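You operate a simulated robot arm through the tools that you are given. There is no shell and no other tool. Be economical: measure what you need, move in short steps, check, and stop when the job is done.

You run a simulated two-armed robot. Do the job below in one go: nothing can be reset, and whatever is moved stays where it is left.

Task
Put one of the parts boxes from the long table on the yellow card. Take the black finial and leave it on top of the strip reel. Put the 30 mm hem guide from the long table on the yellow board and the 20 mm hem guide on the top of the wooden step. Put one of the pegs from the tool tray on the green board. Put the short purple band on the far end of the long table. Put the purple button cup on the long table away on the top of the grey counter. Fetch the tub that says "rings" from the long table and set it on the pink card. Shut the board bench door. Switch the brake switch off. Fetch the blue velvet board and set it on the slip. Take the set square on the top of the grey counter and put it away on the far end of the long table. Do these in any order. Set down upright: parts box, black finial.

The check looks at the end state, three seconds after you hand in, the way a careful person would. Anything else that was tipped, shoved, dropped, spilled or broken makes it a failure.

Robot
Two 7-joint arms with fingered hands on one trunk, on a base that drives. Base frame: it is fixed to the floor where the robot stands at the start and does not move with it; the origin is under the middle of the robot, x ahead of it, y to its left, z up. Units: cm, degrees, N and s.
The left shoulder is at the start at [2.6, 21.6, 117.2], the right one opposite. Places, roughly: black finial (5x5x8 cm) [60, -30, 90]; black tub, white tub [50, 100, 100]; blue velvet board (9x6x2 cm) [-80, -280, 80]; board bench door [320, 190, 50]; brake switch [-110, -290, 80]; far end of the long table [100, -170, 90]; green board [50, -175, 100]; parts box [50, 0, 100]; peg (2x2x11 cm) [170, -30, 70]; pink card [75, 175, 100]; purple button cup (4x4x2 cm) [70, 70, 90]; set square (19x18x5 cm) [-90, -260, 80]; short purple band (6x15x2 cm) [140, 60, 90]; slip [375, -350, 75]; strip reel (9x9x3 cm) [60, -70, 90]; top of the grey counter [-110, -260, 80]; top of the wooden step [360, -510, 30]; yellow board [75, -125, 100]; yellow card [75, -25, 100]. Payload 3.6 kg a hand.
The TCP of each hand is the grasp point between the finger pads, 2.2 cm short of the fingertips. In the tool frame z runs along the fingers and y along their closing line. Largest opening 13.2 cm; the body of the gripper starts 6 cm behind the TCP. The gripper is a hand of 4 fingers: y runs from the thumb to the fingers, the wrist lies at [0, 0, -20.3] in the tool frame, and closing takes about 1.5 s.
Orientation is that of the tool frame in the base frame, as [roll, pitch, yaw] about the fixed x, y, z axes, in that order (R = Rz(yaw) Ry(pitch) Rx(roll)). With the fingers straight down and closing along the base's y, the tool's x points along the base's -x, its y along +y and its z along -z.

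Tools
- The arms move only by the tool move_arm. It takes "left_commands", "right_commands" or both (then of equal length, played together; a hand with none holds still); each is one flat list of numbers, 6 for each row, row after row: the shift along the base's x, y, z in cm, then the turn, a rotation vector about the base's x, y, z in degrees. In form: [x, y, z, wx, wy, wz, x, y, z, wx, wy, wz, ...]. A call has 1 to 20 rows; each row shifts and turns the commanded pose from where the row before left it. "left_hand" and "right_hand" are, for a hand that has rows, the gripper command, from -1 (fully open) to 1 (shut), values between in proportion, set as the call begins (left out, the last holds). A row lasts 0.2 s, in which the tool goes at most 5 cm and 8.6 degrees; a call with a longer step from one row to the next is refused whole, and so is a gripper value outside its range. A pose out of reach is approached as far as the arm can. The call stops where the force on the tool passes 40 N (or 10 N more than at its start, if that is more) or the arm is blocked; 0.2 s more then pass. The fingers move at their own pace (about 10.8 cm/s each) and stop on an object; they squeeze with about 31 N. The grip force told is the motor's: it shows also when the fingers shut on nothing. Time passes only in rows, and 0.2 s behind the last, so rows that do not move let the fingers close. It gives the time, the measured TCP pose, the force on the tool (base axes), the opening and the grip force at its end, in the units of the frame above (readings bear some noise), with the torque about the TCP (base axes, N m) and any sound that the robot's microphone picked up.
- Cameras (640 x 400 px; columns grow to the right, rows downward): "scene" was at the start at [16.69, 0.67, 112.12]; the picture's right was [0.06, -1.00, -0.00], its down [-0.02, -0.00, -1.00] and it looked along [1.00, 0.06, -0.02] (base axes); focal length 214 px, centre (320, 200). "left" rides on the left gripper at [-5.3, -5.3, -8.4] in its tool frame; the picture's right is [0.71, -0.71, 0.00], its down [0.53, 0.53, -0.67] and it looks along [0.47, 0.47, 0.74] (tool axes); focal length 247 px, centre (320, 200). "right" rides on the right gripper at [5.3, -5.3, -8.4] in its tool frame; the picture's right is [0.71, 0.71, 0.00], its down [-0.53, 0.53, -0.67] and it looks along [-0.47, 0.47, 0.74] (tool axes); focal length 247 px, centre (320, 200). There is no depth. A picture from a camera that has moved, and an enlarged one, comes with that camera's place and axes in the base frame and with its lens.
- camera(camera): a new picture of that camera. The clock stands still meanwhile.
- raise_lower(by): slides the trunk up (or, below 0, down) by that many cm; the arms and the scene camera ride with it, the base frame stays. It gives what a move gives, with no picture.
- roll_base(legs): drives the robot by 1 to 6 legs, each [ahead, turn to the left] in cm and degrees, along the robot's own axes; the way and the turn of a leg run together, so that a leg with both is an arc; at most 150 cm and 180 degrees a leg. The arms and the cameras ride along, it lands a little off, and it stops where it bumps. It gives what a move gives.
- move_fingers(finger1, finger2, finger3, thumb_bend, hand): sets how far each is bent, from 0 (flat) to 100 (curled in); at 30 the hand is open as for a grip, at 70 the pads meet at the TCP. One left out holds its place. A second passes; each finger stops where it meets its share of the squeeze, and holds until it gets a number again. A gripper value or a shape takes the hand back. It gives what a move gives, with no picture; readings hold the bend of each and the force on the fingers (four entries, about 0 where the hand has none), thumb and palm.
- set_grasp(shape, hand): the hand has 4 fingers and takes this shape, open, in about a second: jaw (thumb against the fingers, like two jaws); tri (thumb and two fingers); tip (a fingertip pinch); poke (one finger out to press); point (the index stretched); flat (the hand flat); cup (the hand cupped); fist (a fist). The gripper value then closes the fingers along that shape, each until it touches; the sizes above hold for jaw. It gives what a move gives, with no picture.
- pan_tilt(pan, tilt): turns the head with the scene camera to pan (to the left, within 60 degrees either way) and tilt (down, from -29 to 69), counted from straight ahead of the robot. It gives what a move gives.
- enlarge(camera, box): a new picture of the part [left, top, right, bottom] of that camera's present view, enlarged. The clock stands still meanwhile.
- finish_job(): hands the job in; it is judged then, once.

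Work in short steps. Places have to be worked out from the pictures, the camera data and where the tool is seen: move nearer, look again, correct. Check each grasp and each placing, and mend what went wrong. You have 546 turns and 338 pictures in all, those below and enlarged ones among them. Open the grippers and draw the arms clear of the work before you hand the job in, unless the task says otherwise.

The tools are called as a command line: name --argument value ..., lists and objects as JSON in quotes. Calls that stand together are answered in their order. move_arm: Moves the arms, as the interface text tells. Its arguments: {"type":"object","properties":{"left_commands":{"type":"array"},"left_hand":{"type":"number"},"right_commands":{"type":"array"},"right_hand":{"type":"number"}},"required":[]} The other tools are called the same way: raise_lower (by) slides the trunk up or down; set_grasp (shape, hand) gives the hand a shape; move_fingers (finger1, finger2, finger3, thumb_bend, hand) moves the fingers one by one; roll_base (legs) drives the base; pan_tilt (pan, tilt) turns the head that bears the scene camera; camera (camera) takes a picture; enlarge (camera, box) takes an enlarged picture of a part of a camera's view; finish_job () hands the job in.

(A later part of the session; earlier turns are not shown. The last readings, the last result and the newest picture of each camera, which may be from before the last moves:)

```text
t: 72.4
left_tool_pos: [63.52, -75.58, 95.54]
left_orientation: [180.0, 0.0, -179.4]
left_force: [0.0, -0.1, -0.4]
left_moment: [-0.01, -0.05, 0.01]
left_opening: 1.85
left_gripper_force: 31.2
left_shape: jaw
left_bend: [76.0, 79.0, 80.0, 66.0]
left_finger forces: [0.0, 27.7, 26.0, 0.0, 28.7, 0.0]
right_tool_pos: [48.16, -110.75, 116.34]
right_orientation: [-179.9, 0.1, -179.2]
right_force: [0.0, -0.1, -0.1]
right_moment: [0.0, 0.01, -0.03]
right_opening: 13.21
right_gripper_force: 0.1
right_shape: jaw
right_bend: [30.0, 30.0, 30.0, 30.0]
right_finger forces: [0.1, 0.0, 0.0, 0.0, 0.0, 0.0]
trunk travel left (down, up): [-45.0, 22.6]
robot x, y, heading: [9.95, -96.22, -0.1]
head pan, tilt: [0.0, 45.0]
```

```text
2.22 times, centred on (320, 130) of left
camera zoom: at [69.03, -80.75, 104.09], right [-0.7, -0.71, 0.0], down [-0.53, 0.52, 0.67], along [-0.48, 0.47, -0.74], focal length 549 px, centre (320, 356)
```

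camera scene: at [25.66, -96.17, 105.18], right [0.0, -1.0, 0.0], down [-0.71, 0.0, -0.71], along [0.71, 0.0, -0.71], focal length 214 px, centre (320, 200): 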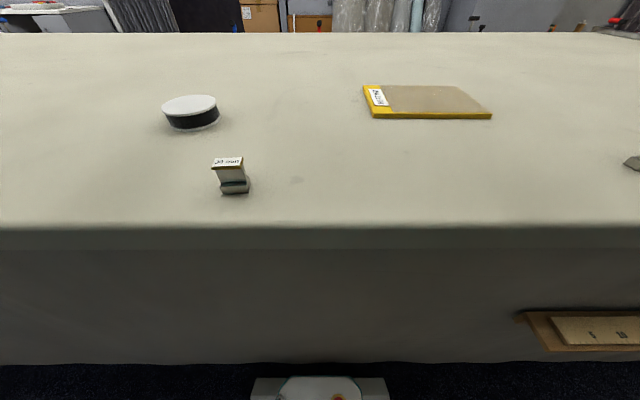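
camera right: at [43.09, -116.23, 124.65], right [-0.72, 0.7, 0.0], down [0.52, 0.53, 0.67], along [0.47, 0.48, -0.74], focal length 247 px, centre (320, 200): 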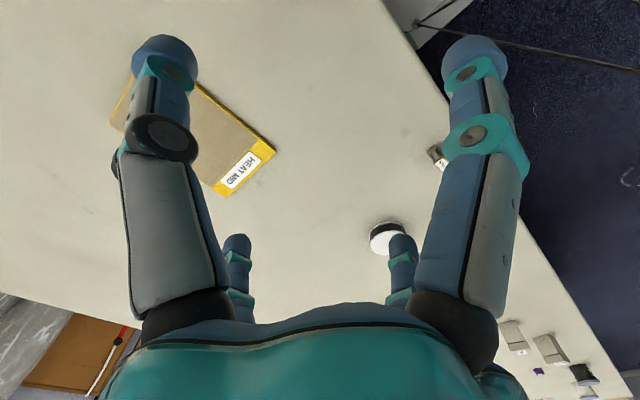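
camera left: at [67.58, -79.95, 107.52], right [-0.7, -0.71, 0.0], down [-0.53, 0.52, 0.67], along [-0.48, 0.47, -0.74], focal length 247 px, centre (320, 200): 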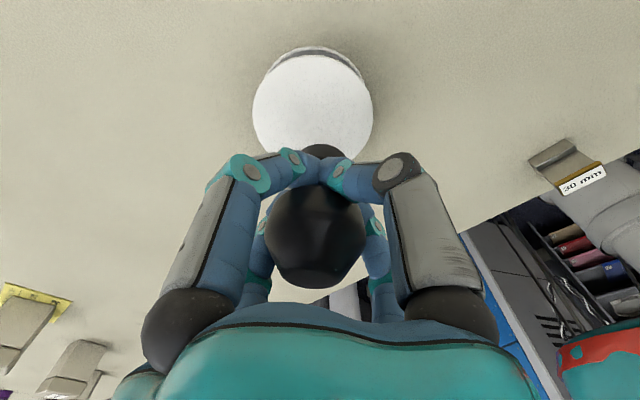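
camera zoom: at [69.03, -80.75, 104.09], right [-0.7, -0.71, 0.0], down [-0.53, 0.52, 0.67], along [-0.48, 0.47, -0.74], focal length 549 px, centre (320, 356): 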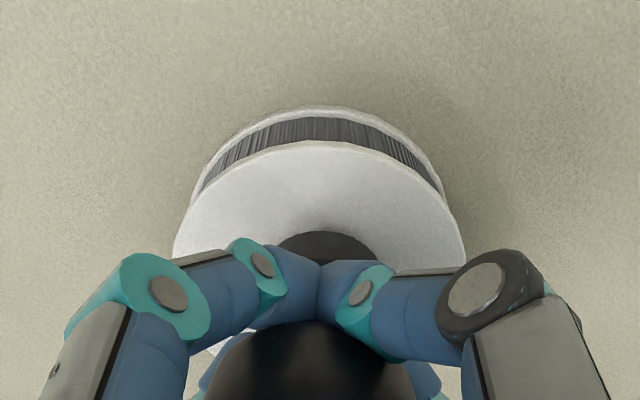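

Now centred with a small gap. I lower gently until contact.

move_arm --left_commands '[0, 0, -0.3, 0, 0, 0, 0, 0, -0.2, 0, 0, 0]'

move_arm --left_commands '[0, 0, -0.2, 0, 0, 0]'

enlarge --camera "scene" --box '[130, 50, 280, 150]'

```text
t: 73.0
left_tool_pos: [63.55, -75.31, 95.07]
left_orientation: [-179.9, 0.0, -179.4]
left_force: [0.0, 0.6, 1.2]
left_moment: [0.02, 0.03, 0.0]
left_opening: 1.87
left_gripper_force: 30.7
left_shape: jaw
left_bend: [76.0, 79.0, 80.0, 66.0]
left_finger forces: [0.0, 27.9, 26.4, 0.0, 28.8, 0.0]
right_tool_pos: [48.13, -110.63, 116.46]
right_orientation: [-180.0, 0.3, -179.1]
right_force: [-0.4, 0.2, 0.1]
right_moment: [0.04, -0.02, 0.02]
right_opening: 13.21
right_gripper_force: 0.0
right_shape: jaw
right_bend: [30.0, 30.0, 30.0, 30.0]
right_finger forces: [0.0, 0.1, 0.1, 0.0, 0.0, 0.1]
trunk travel left (down, up): [-45.0, 22.6]
robot x, y, heading: [9.76, -96.09, 0.2]
head pan, tilt: [0.0, 45.0]
```

```text
t: 73.4
left_tool_pos: [63.6, -75.41, 94.96]
left_orientation: [-180.0, 0.2, -179.4]
left_force: [1.9, 1.0, 11.9]
left_moment: [0.29, 0.17, -0.03]
left_opening: 1.88
left_gripper_force: 31.5
left_shape: jaw
left_bend: [76.0, 80.0, 80.0, 66.0]
left_finger forces: [0.1, 30.0, 28.3, 0.1, 29.5, 0.1]
right_tool_pos: [48.11, -110.81, 116.61]
right_orientation: [-180.0, 0.3, -179.2]
right_force: [-0.4, 0.1, -0.3]
right_moment: [0.01, 0.0, -0.01]
right_opening: 13.23
right_gripper_force: 0.1
right_shape: jaw
right_bend: [30.0, 30.0, 30.0, 30.0]
right_finger forces: [0.0, 0.0, 0.0, 0.1, 0.0, 0.0]
trunk travel left (down, up): [-45.0, 22.6]
robot x, y, heading: [9.56, -96.27, 0.1]
head pan, tilt: [0.0, 45.0]
```

```text
4.00 times, centred on (205, 100) of scene
camera zoom: at [25.47, -96.17, 105.23], right [0.0, -1.0, 0.0], down [-0.71, 0.0, -0.71], along [0.71, 0.0, -0.71], focal length 858 px, centre (780, 600)
```

zoom: 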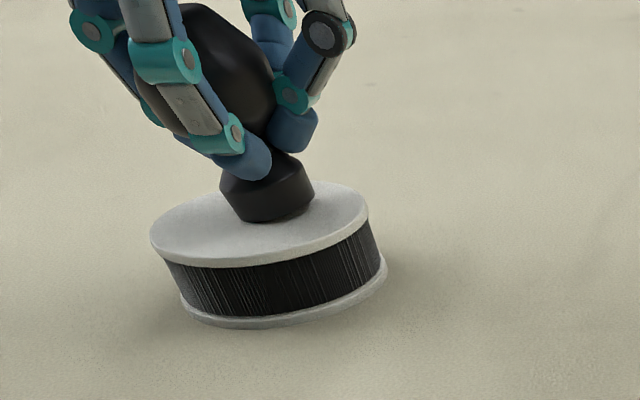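

Contact made (12 N). I ease up 0.1 cm, open and draw straight up.

move_arm --left_commands '[0, 0, 0.1, 0, 0, 0]'

move_arm --left_commands '[0, 0, 0, 0, 0, 0, 0, 0, 0, 0, 0, 0, 0, 0, 0, 0, 0, 0, 0, 0, 0, 0, 0, 0, 0, 0, 0, 0, 0, 0, 0, 0, 0, 0, 0, 0, 0, 0, 0, 0, 0, 0]' --left_hand -1

camera --camera "left"

move_arm --left_commands '[0, 0, 3, 0, 0, 0, 0, 0, 4, 0, 0, 0, 0, 0, 4, 0, 0, 0, 0, 0, 4, 0, 0, 0, -3, 2, 4, 0, 0, 0]'

camera --camera "scene"

```text
t: 73.8
left_tool_pos: [63.58, -75.44, 95.09]
left_orientation: [179.9, 0.2, -179.4]
left_force: [4.9, 0.5, 15.4]
left_moment: [0.28, 0.06, -0.14]
left_opening: 1.88
left_gripper_force: 30.5
left_shape: jaw
left_bend: [76.0, 80.0, 80.0, 66.0]
left_finger forces: [0.0, 30.5, 27.6, 0.1, 29.8, 0.0]
right_tool_pos: [48.14, -110.7, 116.42]
right_orientation: [179.9, 0.2, -179.2]
right_force: [-0.1, 0.2, -0.5]
right_moment: [0.01, 0.0, -0.02]
right_opening: 13.19
right_gripper_force: 0.1
right_shape: jaw
right_bend: [30.0, 30.0, 30.0, 30.0]
right_finger forces: [0.0, 0.0, 0.0, 0.0, 0.0, 0.0]
trunk travel left (down, up): [-45.0, 22.6]
robot x, y, heading: [9.64, -96.3, 0.2]
head pan, tilt: [0.0, 45.0]
```

```text
t: 75.4
left_tool_pos: [63.56, -75.31, 94.93]
left_orientation: [-180.0, 0.0, -179.4]
left_force: [0.0, -0.1, 0.6]
left_moment: [0.0, -0.03, 0.0]
left_opening: 13.21
left_gripper_force: 0.0
left_shape: jaw
left_bend: [30.0, 30.0, 30.0, 30.0]
left_finger forces: [0.0, 0.0, 0.0, 0.0, 0.0, 0.1]
right_tool_pos: [48.23, -110.65, 116.46]
right_orientation: [-180.0, 0.0, -179.3]
right_force: [0.4, 0.7, -0.2]
right_moment: [0.0, 0.0, 0.0]
right_opening: 13.2
right_gripper_force: 0.1
right_shape: jaw
right_bend: [30.0, 30.0, 30.0, 30.0]
right_finger forces: [0.1, 0.1, 0.0, 0.0, 0.1, 0.0]
trunk travel left (down, up): [-45.0, 22.6]
robot x, y, heading: [9.7, -96.38, -0.0]
head pan, tilt: [0.0, 45.0]
```

```text
282 pictures are left
camera left: at [68.98, -80.58, 103.48], right [-0.7, -0.71, 0.0], down [-0.53, 0.52, 0.67], along [-0.48, 0.47, -0.74], focal length 247 px, centre (320, 200)
```

left: 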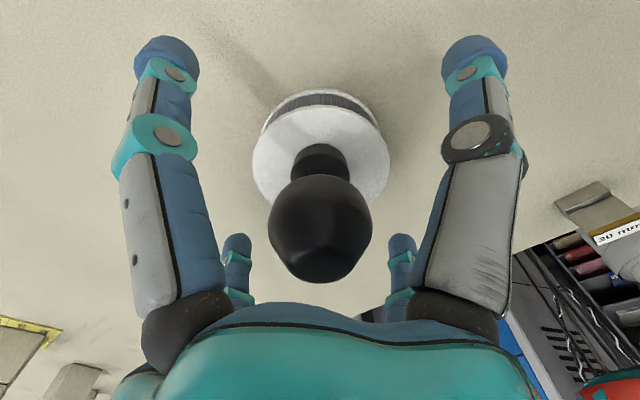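

```text
refused: row 5 steps farther than a row can; nothing moved
```

```text
281 pictures are left
camera scene: at [25.55, -96.14, 105.2], right [0.0, -1.0, 0.0], down [-0.71, 0.0, -0.71], along [0.71, 0.0, -0.71], focal length 214 px, centre (320, 200)
```

scene: 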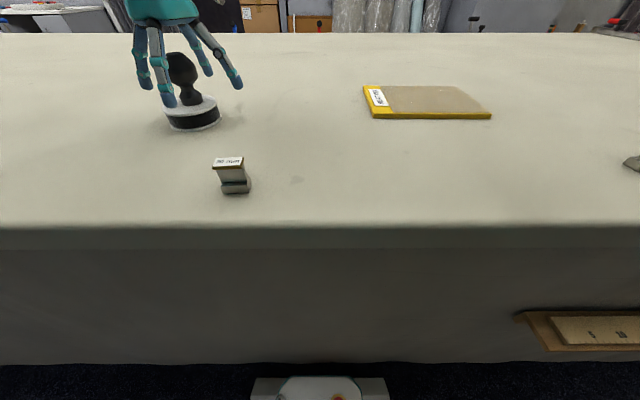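

The finial stands upright on the reel. I lift the hand straight up and check.

move_arm --left_commands '[0, 0, 3, 0, 0, 0, 0, 0, 4, 0, 0, 0, 0, 0, 4, 0, 0, 0, 0, 0, 4, 0, 0, 0, -3, 2, 3, 0, 0, 0]'

camera --camera "scene"

enlarge --camera "scene" --box '[190, 140, 290, 210]'

enlarge --camera "scene" --box '[340, 70, 500, 140]'

```text
t: 76.6
left_tool_pos: [60.64, -73.24, 112.89]
left_orientation: [180.0, -0.1, -179.4]
left_force: [0.3, 0.9, -0.5]
left_moment: [0.01, 0.01, 0.02]
left_opening: 13.18
left_gripper_force: 0.0
left_shape: jaw
left_bend: [30.0, 30.0, 30.0, 30.0]
left_finger forces: [0.1, 0.0, 0.0, 0.1, 0.1, 0.0]
right_tool_pos: [48.05, -110.65, 116.52]
right_orientation: [179.9, 0.2, -179.1]
right_force: [-0.2, -0.2, 0.8]
right_moment: [0.06, -0.01, 0.03]
right_opening: 13.19
right_gripper_force: 0.1
right_shape: jaw
right_bend: [30.0, 30.0, 30.0, 30.0]
right_finger forces: [0.0, 0.0, 0.0, 0.0, 0.1, 0.0]
trunk travel left (down, up): [-45.0, 22.6]
robot x, y, heading: [9.82, -96.4, 0.1]
head pan, tilt: [0.0, 45.0]
```

```text
280 pictures are left
camera scene: at [25.45, -96.06, 105.22], right [0.0, -1.0, 0.0], down [-0.71, 0.0, -0.71], along [0.71, 0.0, -0.71], focal length 214 px, centre (320, 200)
```

scene: 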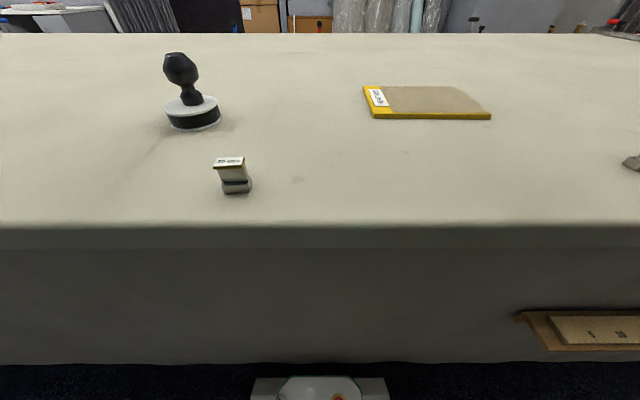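

```text
5.71 times, centred on (240, 175) of scene
camera zoom: at [25.45, -96.06, 105.22], right [0.0, -1.0, 0.0], down [-0.71, 0.0, -0.71], along [0.71, 0.0, -0.71], focal length 1226 px, centre (777, 343)
```

zoom: 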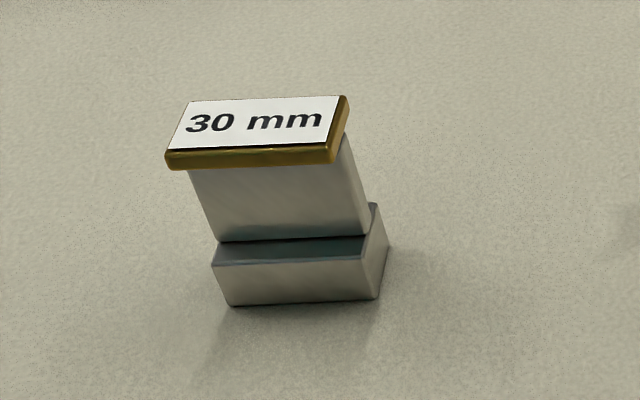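

```text
4.00 times, centred on (420, 105) of scene
camera zoom: at [25.45, -96.06, 105.22], right [0.0, -1.0, 0.0], down [-0.71, 0.0, -0.71], along [0.71, 0.0, -0.71], focal length 858 px, centre (-80, 580)
```

zoom: 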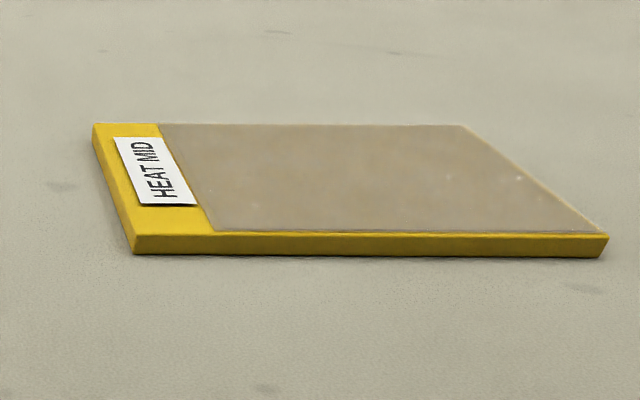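

Finial done. The 30 mm guide is about 3×2.5×3.8 cm at (44.7,−86.6), and the yellow board spans x 63–77, y −127…−106. I move the left hand aside and bring the right hand over the guide.

move_arm --left_commands '[-3, 3.5, 1, 0, 0, 0, -3, 3.5, 1, 0, 0, 0, -3, 3.5, 1, 0, 0, 0, -2, 3.5, 1, 0, 0, 0, 0, 3, 0, 0, 0, 0, 0, 0, 0, 0, 0, 0]' --right_commands '[-0.6, 4, -2, 0, 0, 0, -0.6, 4, -2, 0, 0, 0, -0.6, 4, -2, 0, 0, 0, -0.6, 4, -2, 0, 0, 0, -0.6, 4, -2, 0, 0, 0, -0.4, 4, -2, 0, 0, 0]'

camera --camera "right"

```text
t: 78.0
left_tool_pos: [49.59, -55.99, 116.92]
left_orientation: [180.0, 0.1, -179.4]
left_force: [-1.0, 0.6, 0.1]
left_moment: [0.0, 0.02, -0.01]
left_opening: 13.19
left_gripper_force: 0.1
left_shape: jaw
left_bend: [30.0, 30.0, 30.0, 30.0]
left_finger forces: [0.1, 0.0, 0.0, 0.0, 0.0, 0.0]
right_tool_pos: [45.06, -86.42, 104.21]
right_orientation: [179.9, 0.2, -179.2]
right_force: [-0.5, -0.5, 0.0]
right_moment: [-0.04, 0.0, 0.0]
right_opening: 13.24
right_gripper_force: 0.0
right_shape: jaw
right_bend: [30.0, 30.0, 30.0, 30.0]
right_finger forces: [0.0, 0.0, 0.1, 0.0, 0.1, 0.0]
trunk travel left (down, up): [-45.0, 22.6]
robot x, y, heading: [10.19, -95.88, -0.0]
head pan, tilt: [0.0, 45.0]
```

```text
277 pictures are left
camera right: at [39.78, -91.94, 112.52], right [-0.72, 0.7, 0.0], down [0.52, 0.53, 0.67], along [0.47, 0.48, -0.74], focal length 247 px, centre (320, 200)
```

right: 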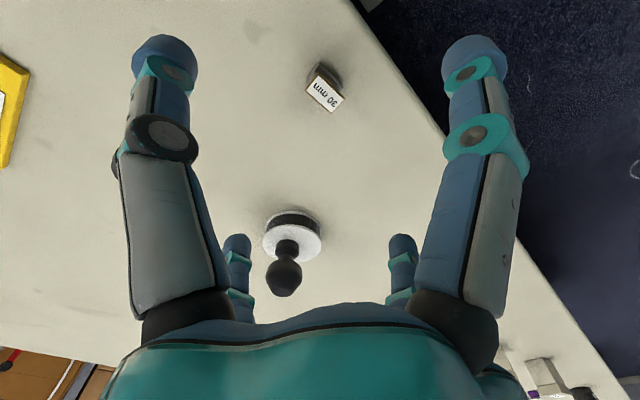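

The guide is at (44.4,−86.6), aligned with the axes. I lower to z 91 around it.

move_arm --right_commands '[-0.5, -0.2, -4, 0, 0, 0, 0, 0, -4, 0, 0, 0, 0, 0, -3, 0, 0, 0, 0, 0, -2, 0, 0, 0]'

camera --camera "right"

camera --camera "scene"

```text
t: 79.1
left_tool_pos: [49.53, -56.17, 116.86]
left_orientation: [179.9, 0.1, -179.4]
left_force: [-0.5, 0.0, -0.5]
left_moment: [0.0, -0.05, -0.02]
left_opening: 13.17
left_gripper_force: 0.0
left_shape: jaw
left_bend: [30.0, 30.0, 30.0, 30.0]
left_finger forces: [0.0, 0.0, 0.1, 0.0, 0.0, 0.0]
right_tool_pos: [49.46, -88.17, 96.22]
right_orientation: [174.7, 2.0, 173.9]
right_force: [0.3, 0.8, 0.3]
right_moment: [-0.01, 0.02, 0.04]
right_opening: 13.2
right_gripper_force: 0.0
right_shape: jaw
right_bend: [30.0, 30.0, 30.0, 30.0]
right_finger forces: [0.0, 0.0, 0.0, 0.0, 0.0, 0.0]
trunk travel left (down, up): [-45.0, 22.6]
robot x, y, heading: [10.03, -96.37, 0.0]
head pan, tilt: [0.0, 45.0]
stopped in row 4 (right hand): the arm was blocked; the commanded pose is now the measured one
```

```text
276 pictures are left
camera right: at [43.37, -93.74, 103.72], right [-0.63, 0.78, 0.04], down [0.55, 0.41, 0.73], along [0.55, 0.48, -0.68], focal length 247 px, centre (320, 200)
```

right: 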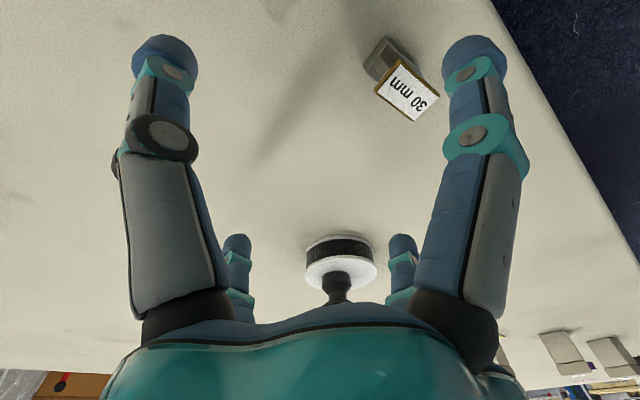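

```text
275 pictures are left
camera scene: at [25.55, -96.16, 105.2], right [0.0, -1.0, 0.0], down [-0.71, 0.0, -0.71], along [0.71, 0.0, -0.71], focal length 214 px, centre (320, 200)
```

scene: 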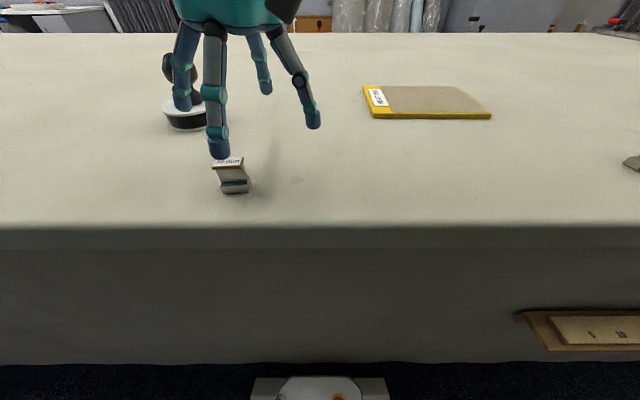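

The right arm can't fold in that close and across. I lift it out, level it, and back the base 12 cm so the guide is farther ahead.

move_arm --right_commands '[0, 0, 4, 0, 0, 0, 0, 0, 4, 0, 0, 0, -1, 0, 3, 5, 0, 0, -1, 0, 0, 0, 0, 6, -1, 1, 0, 0, 2, 0]'

roll_base --legs '[[-12, 0]]'

```text
t: 80.3
left_tool_pos: [49.46, -56.33, 116.96]
left_orientation: [-180.0, 0.1, -179.3]
left_force: [0.6, -0.2, -0.7]
left_moment: [-0.03, 0.03, 0.02]
left_opening: 13.17
left_gripper_force: 0.1
left_shape: jaw
left_bend: [30.0, 30.0, 30.0, 30.0]
left_finger forces: [0.0, 0.1, 0.0, 0.1, 0.0, 0.1]
right_tool_pos: [46.36, -87.18, 107.06]
right_orientation: [169.8, -0.4, -179.9]
right_force: [-0.7, 0.3, 0.2]
right_moment: [-0.01, 0.02, -0.04]
right_opening: 13.19
right_gripper_force: 0.0
right_shape: jaw
right_bend: [30.0, 30.0, 30.0, 30.0]
right_finger forces: [0.1, 0.1, 0.1, 0.1, 0.0, 0.1]
trunk travel left (down, up): [-45.0, 22.6]
robot x, y, heading: [9.73, -95.97, 0.0]
head pan, tilt: [0.0, 45.0]
```

```text
t: 81.5
left_tool_pos: [37.28, -56.4, 117.04]
left_orientation: [-180.0, 0.1, -179.7]
left_force: [-0.7, -0.4, -0.4]
left_moment: [0.0, -0.06, 0.01]
left_opening: 13.18
left_gripper_force: 0.0
left_shape: jaw
left_bend: [30.0, 30.0, 30.0, 30.0]
left_finger forces: [0.0, 0.1, 0.1, 0.0, 0.0, 0.1]
right_tool_pos: [33.9, -87.36, 107.16]
right_orientation: [169.8, -0.3, 179.7]
right_force: [-1.3, -0.9, 0.6]
right_moment: [-0.02, -0.02, 0.0]
right_opening: 13.19
right_gripper_force: 0.0
right_shape: jaw
right_bend: [30.0, 30.0, 30.0, 30.0]
right_finger forces: [0.0, 0.1, 0.0, 0.1, 0.0, 0.1]
trunk travel left (down, up): [-45.0, 22.6]
robot x, y, heading: [-2.55, -95.72, -0.2]
head pan, tilt: [0.0, 45.0]
```

Roll sign was the other way; I fix it (−10° about x) and move over the guide.

move_arm --right_commands '[3.5, 0.2, 0, -5, 0, 0, 3.5, 0.2, 0, -5.2, 0, 0, 3.5, 0.2, -3, 0, 0, 0, 0, 0, -3, 0, 0, 0]'

camera --camera "right"

```text
t: 82.7
left_tool_pos: [37.56, -56.47, 117.13]
left_orientation: [179.8, 0.0, -179.6]
left_force: [0.5, -0.9, 0.6]
left_moment: [0.03, 0.0, 0.0]
left_opening: 13.18
left_gripper_force: 0.0
left_shape: jaw
left_bend: [30.0, 30.0, 30.0, 30.0]
left_finger forces: [0.0, 0.0, 0.1, 0.0, 0.0, 0.1]
right_tool_pos: [48.08, -89.4, 103.62]
right_orientation: [176.9, 0.5, 174.9]
right_force: [0.0, 0.8, -1.2]
right_moment: [-0.01, 0.02, 0.01]
right_opening: 13.2
right_gripper_force: 0.0
right_shape: jaw
right_bend: [30.0, 30.0, 30.0, 30.0]
right_finger forces: [0.0, 0.0, 0.0, 0.0, 0.1, 0.1]
trunk travel left (down, up): [-45.0, 22.6]
robot x, y, heading: [-2.87, -96.09, -0.6]
head pan, tilt: [0.0, 45.0]
stopped in row 4 (right hand): the arm was blocked; the commanded pose is now the measured one
```

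```text
274 pictures are left
camera right: at [42.17, -94.8, 111.63], right [-0.64, 0.76, 0.03], down [0.56, 0.44, 0.7], along [0.52, 0.47, -0.71], focal length 247 px, centre (320, 200)
```

right: 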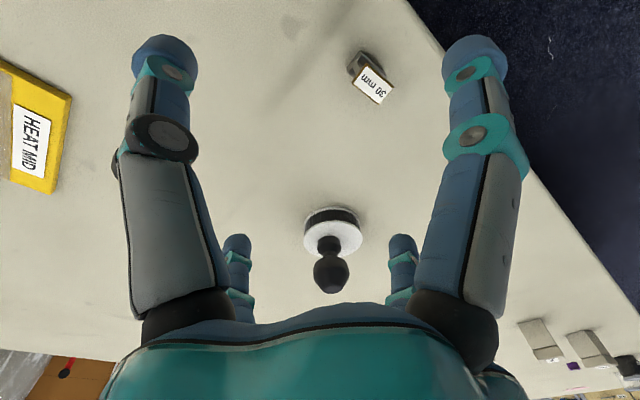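

Crossing the midline is self-blocked. I lift the hand, pull it to its own side, and turn the base +25° so the guide lies to the right.

move_arm --right_commands '[-2, -4, 2, -3, 0, 0, -2, -4, 2, 0, 0, 5, -2, -4, 2, 0, 0, 0, 0, -4, 2, 0, 0, 0]'

roll_base --legs '[[0, 15]]'

roll_base --legs '[[0, 12]]'

camera --camera "scene"

camera --camera "right"

```text
t: 83.7
left_tool_pos: [37.5, -56.47, 117.1]
left_orientation: [179.9, -0.1, -179.7]
left_force: [0.6, -0.9, -0.7]
left_moment: [0.01, 0.0, 0.0]
left_opening: 13.17
left_gripper_force: 0.1
left_shape: jaw
left_bend: [30.0, 30.0, 30.0, 30.0]
left_finger forces: [0.1, 0.0, 0.0, 0.0, 0.0, 0.0]
right_tool_pos: [42.03, -105.38, 111.78]
right_orientation: [-179.9, 0.9, -179.5]
right_force: [0.2, 0.1, -0.3]
right_moment: [0.05, 0.04, 0.03]
right_opening: 13.21
right_gripper_force: 0.0
right_shape: jaw
right_bend: [30.0, 30.0, 30.0, 30.0]
right_finger forces: [0.0, 0.1, 0.0, 0.0, 0.0, 0.1]
trunk travel left (down, up): [-45.0, 22.6]
robot x, y, heading: [-2.6, -96.26, -0.3]
head pan, tilt: [0.0, 45.0]
```

```text
t: 85.0
left_tool_pos: [25.61, -47.52, 116.98]
left_orientation: [-180.0, 0.1, -164.8]
left_force: [-0.7, -0.5, 0.1]
left_moment: [0.0, 0.01, 0.0]
left_opening: 13.18
left_gripper_force: 0.0
left_shape: jaw
left_bend: [30.0, 30.0, 30.0, 30.0]
left_finger forces: [0.1, 0.0, 0.0, 0.0, 0.1, 0.1]
right_tool_pos: [42.68, -93.42, 111.97]
right_orientation: [-180.0, 0.8, -164.4]
right_force: [-0.2, 0.4, -0.1]
right_moment: [0.0, -0.01, -0.01]
right_opening: 13.2
right_gripper_force: 0.0
right_shape: jaw
right_bend: [30.0, 30.0, 30.0, 30.0]
right_finger forces: [0.0, 0.0, 0.0, 0.1, 0.0, 0.1]
trunk travel left (down, up): [-45.0, 22.6]
robot x, y, heading: [-2.52, -97.29, 15.0]
head pan, tilt: [0.0, 45.0]
```

```text
t: 86.2
left_tool_pos: [14.14, -42.89, 117.06]
left_orientation: [-179.9, 0.0, -152.6]
left_force: [-0.3, -0.6, -0.4]
left_moment: [-0.01, -0.02, 0.01]
left_opening: 13.23
left_gripper_force: 0.1
left_shape: jaw
left_bend: [30.0, 30.0, 30.0, 30.0]
left_finger forces: [0.0, 0.0, 0.0, 0.1, 0.0, 0.1]
right_tool_pos: [40.53, -84.04, 111.95]
right_orientation: [-180.0, 0.8, -152.2]
right_force: [0.0, -0.2, 0.0]
right_moment: [-0.03, -0.02, -0.03]
right_opening: 13.17
right_gripper_force: 0.0
right_shape: jaw
right_bend: [30.0, 30.0, 30.0, 30.0]
right_finger forces: [0.1, 0.0, 0.1, 0.0, 0.0, 0.0]
trunk travel left (down, up): [-45.0, 22.6]
robot x, y, heading: [-2.2, -98.5, 26.7]
head pan, tilt: [0.0, 45.0]
```

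```text
273 pictures are left
camera scene: at [11.82, -91.19, 105.21], right [0.45, -0.89, 0.0], down [-0.63, -0.32, -0.71], along [0.63, 0.32, -0.71], focal length 214 px, centre (320, 200)
```

scene: 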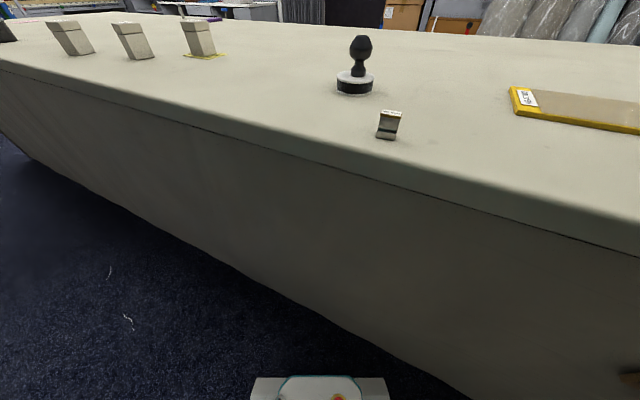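

```text
272 pictures are left
camera right: at [38.2, -91.41, 120.16], right [-0.95, 0.3, -0.01], down [0.21, 0.71, 0.67], along [0.21, 0.64, -0.74], focal length 247 px, centre (320, 200)
```

right: 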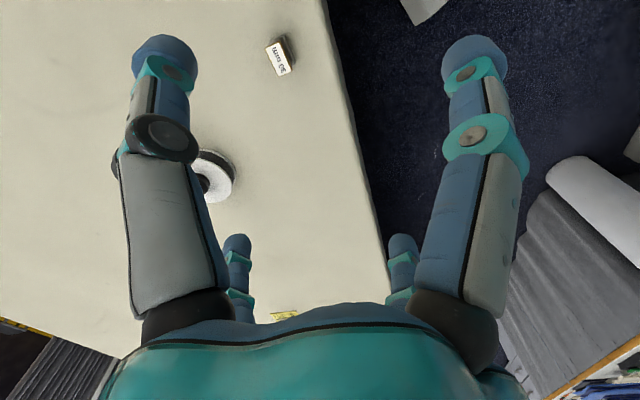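

Guide at (44.1,−86.8). I align the hand yaw with it while descending to z 98.

move_arm --right_commands '[1, -0.7, -3, 0, 0, -7, 1, -0.7, -3, 0, 0, -7, 1, -0.7, -4, 0, 0, -7, 0.7, -0.6, -4, 0, 0, -7]'

camera --camera "right"

```text
t: 87.2
left_tool_pos: [14.13, -42.59, 117.01]
left_orientation: [180.0, -0.1, -152.5]
left_force: [0.0, -0.3, 0.2]
left_moment: [0.0, -0.01, -0.04]
left_opening: 13.19
left_gripper_force: 0.0
left_shape: jaw
left_bend: [30.0, 30.0, 30.0, 30.0]
left_finger forces: [0.1, 0.0, 0.1, 0.1, 0.1, 0.1]
right_tool_pos: [44.03, -86.63, 98.2]
right_orientation: [-179.9, 0.9, 179.5]
right_force: [0.7, 0.6, 0.4]
right_moment: [0.0, 0.01, -0.01]
right_opening: 13.22
right_gripper_force: 0.0
right_shape: jaw
right_bend: [30.0, 30.0, 30.0, 30.0]
right_finger forces: [0.0, 0.0, 0.1, 0.0, 0.0, 0.0]
trunk travel left (down, up): [-45.0, 22.6]
robot x, y, heading: [-2.26, -98.28, 27.0]
head pan, tilt: [0.0, 45.0]
```

```text
271 pictures are left
camera right: at [38.67, -92.02, 106.47], right [-0.7, 0.71, -0.01], down [0.52, 0.52, 0.67], along [0.49, 0.47, -0.74], focal length 247 px, centre (320, 200)
```

right: 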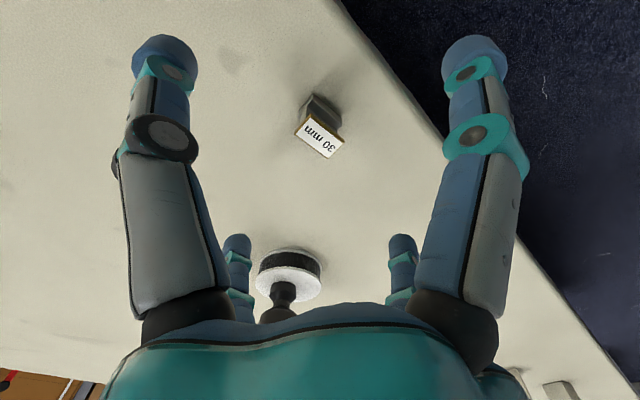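

Centred. I lower to z≈91 and close.

move_arm --right_commands '[0.1, -0.1, -4, 0, 0, 0, 0, 0, -2.2, 0, 0, 0, 0, 0, -1, 0, 0, 0]'

camera --camera "right"

move_arm --right_commands '[0, 0, 0, 0, 0, 0, 0, 0, 0, 0, 0, 0, 0, 0, 0, 0, 0, 0, 0, 0, 0, 0, 0, 0, 0, 0, 0, 0, 0, 0, 0, 0, 0, 0, 0, 0, 0, 0, 0, 0, 0, 0]' --right_hand 1

camera --camera "right"

```text
t: 88.0
left_tool_pos: [14.19, -42.87, 117.18]
left_orientation: [-180.0, 0.0, -152.5]
left_force: [-0.8, -0.4, 0.3]
left_moment: [-0.01, 0.04, -0.02]
left_opening: 13.18
left_gripper_force: 0.0
left_shape: jaw
left_bend: [30.0, 30.0, 30.0, 30.0]
left_finger forces: [0.0, 0.1, 0.0, 0.1, 0.0, 0.0]
right_tool_pos: [44.46, -86.9, 90.78]
right_orientation: [-179.9, 0.8, 179.7]
right_force: [-0.1, -0.3, 0.8]
right_moment: [-0.03, 0.05, 0.01]
right_opening: 13.22
right_gripper_force: 0.0
right_shape: jaw
right_bend: [30.0, 30.0, 30.0, 30.0]
right_finger forces: [0.1, 0.0, 0.1, 0.0, 0.1, 0.0]
trunk travel left (down, up): [-45.0, 22.6]
robot x, y, heading: [-2.02, -98.45, 27.0]
head pan, tilt: [0.0, 45.0]
```

```text
270 pictures are left
camera right: at [39.07, -92.19, 99.04], right [-0.7, 0.71, -0.01], down [0.52, 0.53, 0.67], along [0.49, 0.47, -0.74], focal length 247 px, centre (320, 200)
```

right: 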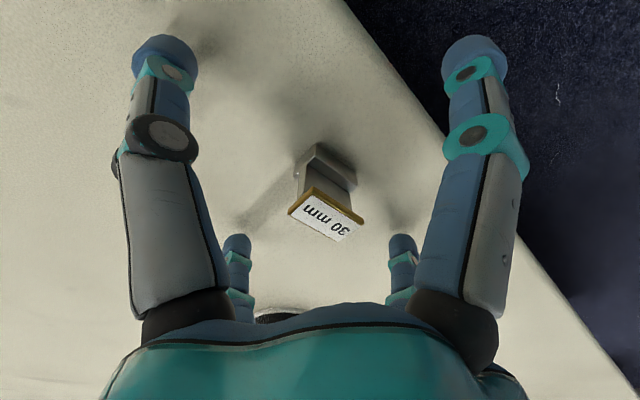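

```text
t: 89.6
left_tool_pos: [14.1, -42.79, 117.26]
left_orientation: [-180.0, -0.1, -152.5]
left_force: [0.4, 0.5, 0.6]
left_moment: [0.01, 0.0, 0.0]
left_opening: 13.2
left_gripper_force: 0.0
left_shape: jaw
left_bend: [30.0, 30.0, 30.0, 30.0]
left_finger forces: [0.0, 0.0, 0.1, 0.0, 0.0, 0.0]
right_tool_pos: [44.5, -86.7, 90.88]
right_orientation: [-179.9, 0.9, 179.8]
right_force: [1.0, -1.2, 10.4]
right_moment: [-0.03, 0.01, 0.02]
right_opening: 2.02
right_gripper_force: 31.0
right_shape: jaw
right_bend: [75.0, 77.0, 75.0, 70.0]
right_finger forces: [36.0, 26.3, 36.2, 0.0, 26.5, 0.0]
trunk travel left (down, up): [-45.0, 22.6]
robot x, y, heading: [-2.13, -98.86, 26.8]
head pan, tilt: [0.0, 45.0]
```

```text
269 pictures are left
camera right: at [39.03, -92.19, 99.17], right [-0.7, 0.71, -0.01], down [0.52, 0.52, 0.68], along [0.49, 0.47, -0.74], focal length 247 px, centre (320, 200)
```

right: 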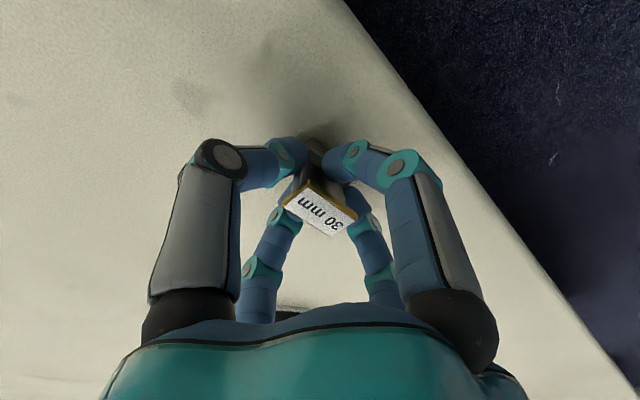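

The guide is gripped around its web. I lift it, then turn the base back and roll forward.

move_arm --right_commands '[0, 0, 2, 0, 0, 0, 0, 0, 4, 0, 0, 0, 0, 0, 4, 0, 0, 7, 0, 0, 4, 0, 0, 7, 0, -2, 3, 0, 0, 7, -2, -2, 0, 0, 0, 7]'

roll_base --legs '[[0, -14]]'

roll_base --legs '[[0, -13]]'

camera --camera "right"

```text
t: 91.0
left_tool_pos: [14.16, -42.77, 117.18]
left_orientation: [179.9, 0.0, -152.6]
left_force: [-0.4, -0.4, -0.6]
left_moment: [0.04, 0.02, 0.02]
left_opening: 13.22
left_gripper_force: 0.1
left_shape: jaw
left_bend: [30.0, 30.0, 30.0, 30.0]
left_finger forces: [0.0, 0.1, 0.1, 0.0, 0.0, 0.0]
right_tool_pos: [42.64, -90.93, 107.51]
right_orientation: [-179.8, 0.9, -152.1]
right_force: [-0.2, -0.9, -0.7]
right_moment: [-0.01, 0.03, 0.0]
right_opening: 2.0
right_gripper_force: 31.1
right_shape: jaw
right_bend: [75.0, 77.0, 75.0, 70.0]
right_finger forces: [29.9, 26.5, 29.8, 0.0, 26.3, 0.0]
trunk travel left (down, up): [-45.0, 22.6]
robot x, y, heading: [-2.0, -98.41, 27.0]
head pan, tilt: [0.0, 45.0]
```

```text
t: 92.2
left_tool_pos: [27.2, -48.4, 117.07]
left_orientation: [180.0, -0.1, -166.5]
left_force: [0.2, -0.3, 0.6]
left_moment: [0.03, 0.03, -0.03]
left_opening: 13.18
left_gripper_force: 0.1
left_shape: jaw
left_bend: [30.0, 30.0, 30.0, 30.0]
left_finger forces: [0.0, 0.0, 0.0, 0.0, 0.0, 0.0]
right_tool_pos: [43.44, -101.76, 107.55]
right_orientation: [-179.9, 0.8, -166.2]
right_force: [1.0, -0.1, -1.2]
right_moment: [0.03, 0.0, -0.02]
right_opening: 2.04
right_gripper_force: 31.1
right_shape: jaw
right_bend: [75.0, 77.0, 75.0, 70.0]
right_finger forces: [29.4, 26.5, 29.9, 0.0, 26.5, 0.1]
trunk travel left (down, up): [-45.0, 22.6]
robot x, y, heading: [-2.12, -97.48, 12.9]
head pan, tilt: [0.0, 45.0]
```

```text
t: 93.5
left_tool_pos: [37.69, -56.26, 117.25]
left_orientation: [180.0, 0.0, -179.5]
left_force: [-0.3, 0.3, 0.1]
left_moment: [0.0, -0.01, 0.04]
left_opening: 13.19
left_gripper_force: 0.0
left_shape: jaw
left_bend: [30.0, 30.0, 30.0, 30.0]
left_finger forces: [0.0, 0.0, 0.0, 0.1, 0.1, 0.1]
right_tool_pos: [41.1, -112.06, 107.63]
right_orientation: [-179.9, 0.7, -179.2]
right_force: [-0.5, 0.7, 0.0]
right_moment: [-0.01, 0.01, -0.01]
right_opening: 2.0
right_gripper_force: 31.2
right_shape: jaw
right_bend: [75.0, 77.0, 75.0, 70.0]
right_finger forces: [29.0, 26.5, 29.7, 0.0, 26.6, 0.0]
trunk travel left (down, up): [-45.0, 22.6]
robot x, y, heading: [-2.14, -96.53, -0.5]
head pan, tilt: [0.0, 45.0]
```

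```text
268 pictures are left
camera right: at [35.82, -117.48, 115.78], right [-0.72, 0.7, -0.01], down [0.51, 0.53, 0.67], along [0.48, 0.48, -0.74], focal length 247 px, centre (320, 200)
```

right: 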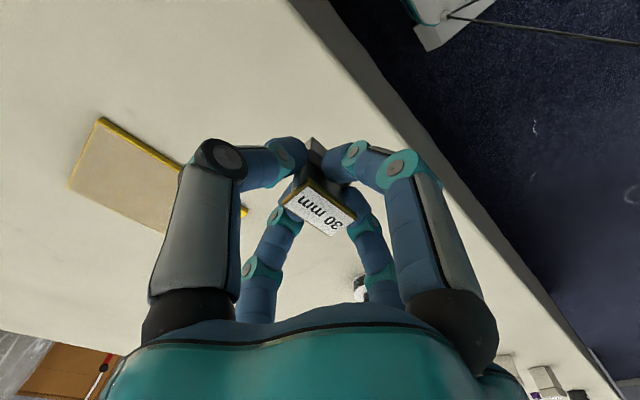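

Still held. I roll 12 cm ahead and carry the guide over the yellow board.

roll_base --legs '[[12, 0]]'

move_arm --right_commands '[4, 0, 0, 0, 0, 0, 4, -1, 0, 0, 0, 0, 4, -1, -2, 0, 0, 0, 3, -0.5, -3, 0, 0, 0]'

camera --camera "right"

camera --camera "scene"

```text
t: 94.7
left_tool_pos: [49.78, -56.34, 117.13]
left_orientation: [180.0, -0.1, -179.3]
left_force: [0.7, 0.0, -0.5]
left_moment: [0.0, 0.03, -0.01]
left_opening: 13.2
left_gripper_force: 0.0
left_shape: jaw
left_bend: [30.0, 30.0, 30.0, 30.0]
left_finger forces: [0.0, 0.0, 0.0, 0.0, 0.0, 0.0]
right_tool_pos: [53.37, -112.06, 107.49]
right_orientation: [-179.8, 0.8, -179.3]
right_force: [0.0, 0.5, -0.9]
right_moment: [0.03, 0.02, 0.0]
right_opening: 2.04
right_gripper_force: 30.6
right_shape: jaw
right_bend: [75.0, 77.0, 75.0, 70.0]
right_finger forces: [28.9, 26.5, 29.7, 0.0, 26.6, 0.0]
trunk travel left (down, up): [-45.0, 22.6]
robot x, y, heading: [10.24, -96.19, -0.3]
head pan, tilt: [0.0, 45.0]
```

```text
t: 95.7
left_tool_pos: [49.74, -56.29, 117.26]
left_orientation: [-180.0, 0.0, -179.5]
left_force: [-0.6, -0.7, -0.3]
left_moment: [-0.02, 0.0, 0.0]
left_opening: 13.22
left_gripper_force: 0.1
left_shape: jaw
left_bend: [30.0, 30.0, 30.0, 30.0]
left_finger forces: [0.0, 0.1, 0.0, 0.1, 0.1, 0.0]
right_tool_pos: [67.97, -114.52, 102.58]
right_orientation: [-179.9, 0.6, -179.2]
right_force: [0.0, -0.6, 0.2]
right_moment: [-0.01, 0.02, 0.0]
right_opening: 2.02
right_gripper_force: 31.4
right_shape: jaw
right_bend: [75.0, 77.0, 75.0, 70.0]
right_finger forces: [29.3, 26.6, 29.6, 0.0, 26.6, 0.1]
trunk travel left (down, up): [-45.0, 22.6]
robot x, y, heading: [10.01, -96.71, -0.5]
head pan, tilt: [0.0, 45.0]
```

```text
267 pictures are left
camera right: at [62.68, -120.0, 110.85], right [-0.72, 0.7, -0.01], down [0.51, 0.53, 0.67], along [0.47, 0.48, -0.74], focal length 247 px, centre (320, 200)
```

right: 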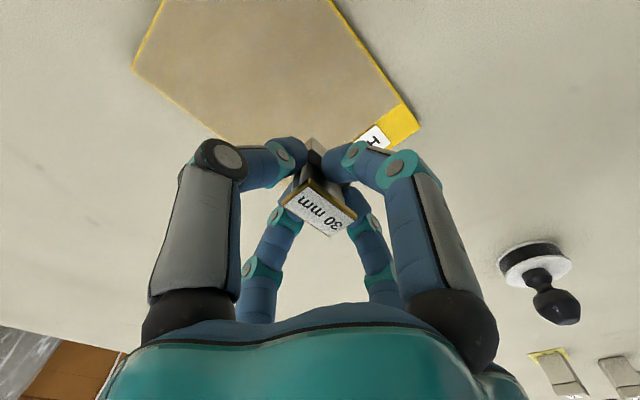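

```text
266 pictures are left
camera scene: at [25.71, -96.38, 105.18], right [-0.01, -1.0, 0.0], down [-0.71, 0.0, -0.71], along [0.71, 0.0, -0.71], focal length 214 px, centre (320, 200)
```

scene: 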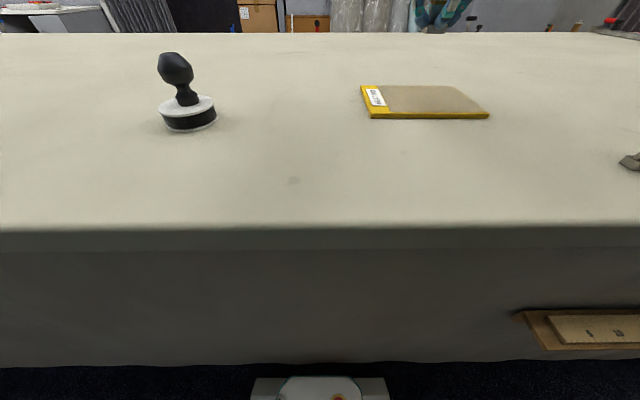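

Board position confirmed; I lower the guide onto it.

move_arm --right_commands '[0.5, -0.5, -3, 0, 0, 0, 0, 0, -3, 0, 0, 0, 0, 0, -2.5, 0, 0, 0, 0, 0, -1, 0, 0, 0]'

move_arm --right_commands '[0, 0, -0.4, 0, 0, 0, 0, 0, -0.3, 0, 0, 0]'

enlarge --camera "scene" --box '[340, 40, 500, 140]'

```text
t: 96.7
left_tool_pos: [49.64, -56.34, 117.3]
left_orientation: [-179.9, 0.0, -179.3]
left_force: [1.0, -0.2, 0.1]
left_moment: [0.01, -0.02, -0.04]
left_opening: 13.19
left_gripper_force: 0.0
left_shape: jaw
left_bend: [30.0, 30.0, 30.0, 30.0]
left_finger forces: [0.0, 0.0, 0.0, 0.0, 0.0, 0.1]
right_tool_pos: [68.58, -115.15, 92.96]
right_orientation: [-179.9, 0.8, -179.2]
right_force: [0.4, 0.7, -1.2]
right_moment: [0.01, -0.06, -0.04]
right_opening: 2.02
right_gripper_force: 30.8
right_shape: jaw
right_bend: [75.0, 77.0, 75.0, 70.0]
right_finger forces: [29.3, 26.7, 29.3, 0.0, 26.6, 0.0]
trunk travel left (down, up): [-45.0, 22.6]
robot x, y, heading: [9.81, -96.56, -0.4]
head pan, tilt: [0.0, 45.0]
```

```text
t: 97.3
left_tool_pos: [49.73, -56.27, 117.28]
left_orientation: [180.0, 0.1, -179.3]
left_force: [0.3, -1.0, -0.1]
left_moment: [-0.01, 0.0, 0.02]
left_opening: 13.22
left_gripper_force: 0.0
left_shape: jaw
left_bend: [30.0, 30.0, 30.0, 30.0]
left_finger forces: [0.0, 0.0, 0.1, 0.0, 0.0, 0.0]
right_tool_pos: [68.71, -115.09, 92.4]
right_orientation: [-179.9, 0.8, -179.2]
right_force: [-0.3, -0.7, 0.2]
right_moment: [-0.04, 0.02, -0.04]
right_opening: 2.05
right_gripper_force: 31.2
right_shape: jaw
right_bend: [75.0, 77.0, 75.0, 70.0]
right_finger forces: [29.2, 26.6, 29.3, 0.0, 26.6, 0.0]
trunk travel left (down, up): [-45.0, 22.6]
robot x, y, heading: [9.95, -96.54, -0.5]
head pan, tilt: [0.0, 45.0]
```

```text
4.00 times, centred on (420, 90) of scene
camera zoom: at [25.64, -96.37, 105.2], right [-0.01, -1.0, 0.0], down [-0.71, 0.0, -0.71], along [0.71, 0.0, -0.71], focal length 858 px, centre (-80, 640)
```

zoom: 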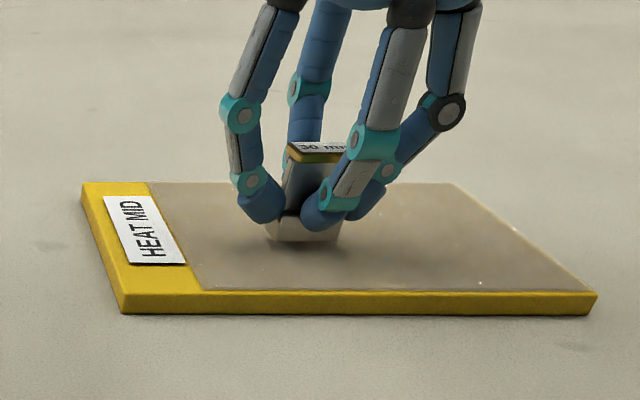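

A small gap remains; I lower a little further until contact.

move_arm --right_commands '[0, 0, -0.3, 0, 0, 0]'

move_arm --right_commands '[0, 0, -0.25, 0, 0, 0]'

```text
t: 97.7
left_tool_pos: [49.59, -56.33, 117.36]
left_orientation: [180.0, -0.1, -179.4]
left_force: [0.5, 0.3, 1.7]
left_moment: [0.0, -0.01, 0.02]
left_opening: 13.21
left_gripper_force: 0.1
left_shape: jaw
left_bend: [30.0, 30.0, 30.0, 30.0]
left_finger forces: [0.0, 0.0, 0.1, 0.0, 0.1, 0.1]
right_tool_pos: [68.78, -115.12, 92.12]
right_orientation: [-179.9, 0.8, -179.2]
right_force: [-0.1, 0.8, -0.8]
right_moment: [0.0, 0.01, 0.02]
right_opening: 2.02
right_gripper_force: 30.8
right_shape: jaw
right_bend: [75.0, 77.0, 75.0, 70.0]
right_finger forces: [29.3, 26.6, 29.3, 0.1, 26.7, 0.0]
trunk travel left (down, up): [-45.0, 22.6]
robot x, y, heading: [9.24, -96.22, -0.3]
head pan, tilt: [0.0, 45.0]
```

```text
t: 98.1
left_tool_pos: [49.58, -56.36, 117.24]
left_orientation: [-179.9, 0.0, -179.4]
left_force: [0.5, 0.5, 0.1]
left_moment: [-0.03, 0.01, -0.01]
left_opening: 13.21
left_gripper_force: 0.1
left_shape: jaw
left_bend: [30.0, 30.0, 30.0, 30.0]
left_finger forces: [0.0, 0.0, 0.0, 0.0, 0.1, 0.0]
right_tool_pos: [68.82, -115.04, 91.98]
right_orientation: [-179.9, 0.8, -179.2]
right_force: [-0.2, -0.1, 1.9]
right_moment: [-0.06, 0.01, -0.03]
right_opening: 2.02
right_gripper_force: 31.1
right_shape: jaw
right_bend: [75.0, 77.0, 75.0, 70.0]
right_finger forces: [30.8, 26.8, 29.4, 0.0, 26.5, 0.1]
trunk travel left (down, up): [-45.0, 22.6]
robot x, y, heading: [9.98, -96.47, -0.3]
head pan, tilt: [0.0, 45.0]
```

Contact begins (1.9 N). I release and rise.

move_arm --right_commands '[0, 0, 0, 0, 0, 0, 0, 0, 0, 0, 0, 0, 0, 0, 0, 0, 0, 0, 0, 0, 0, 0, 0, 0, 0, 0, 0, 0, 0, 0, 0, 0, 0, 0, 0, 0, 0, 0, 3, 0, 0, 0, 0, 0, 4, 0, 0, 0, 0, 0, 4, 0, 0, 0, -3, 0, 4, 0, 0, 0]' --right_hand -1

enlarge --camera "scene" --box '[340, 40, 500, 140]'

camera --camera "right"

```text
t: 100.3
left_tool_pos: [49.46, -56.37, 117.46]
left_orientation: [179.9, 0.3, -179.4]
left_force: [0.0, 0.5, 1.1]
left_moment: [0.03, -0.03, 0.01]
left_opening: 13.2
left_gripper_force: 0.1
left_shape: jaw
left_bend: [30.0, 30.0, 30.0, 30.0]
left_finger forces: [0.0, 0.0, 0.0, 0.0, 0.0, 0.0]
right_tool_pos: [65.48, -115.56, 107.28]
right_orientation: [-179.9, 0.9, -179.3]
right_force: [-0.2, -0.5, 0.4]
right_moment: [-0.01, -0.01, 0.0]
right_opening: 13.18
right_gripper_force: 0.0
right_shape: jaw
right_bend: [30.0, 30.0, 30.0, 30.0]
right_finger forces: [0.0, 0.0, 0.0, 0.0, 0.0, 0.1]
trunk travel left (down, up): [-45.0, 22.6]
robot x, y, heading: [10.16, -96.53, -0.3]
head pan, tilt: [0.0, 45.0]
```

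```text
4.00 times, centred on (420, 90) of scene
camera zoom: at [25.49, -96.4, 105.23], right [-0.01, -1.0, 0.0], down [-0.71, 0.0, -0.71], along [0.71, 0.0, -0.71], focal length 858 px, centre (-80, 640)
```

zoom: 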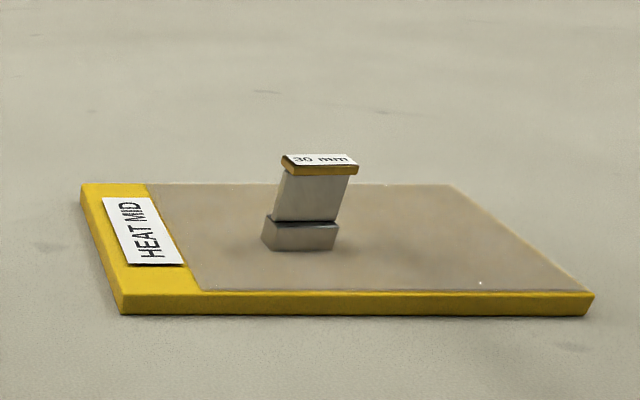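

```text
263 pictures are left
camera right: at [60.26, -120.95, 115.55], right [-0.72, 0.7, -0.01], down [0.51, 0.53, 0.67], along [0.48, 0.48, -0.74], focal length 247 px, centre (320, 200)
```

right: 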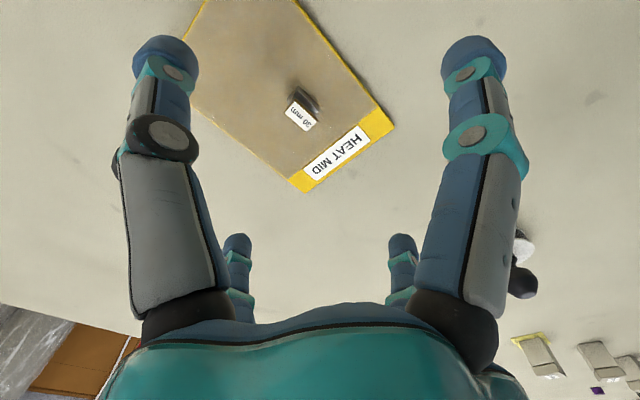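

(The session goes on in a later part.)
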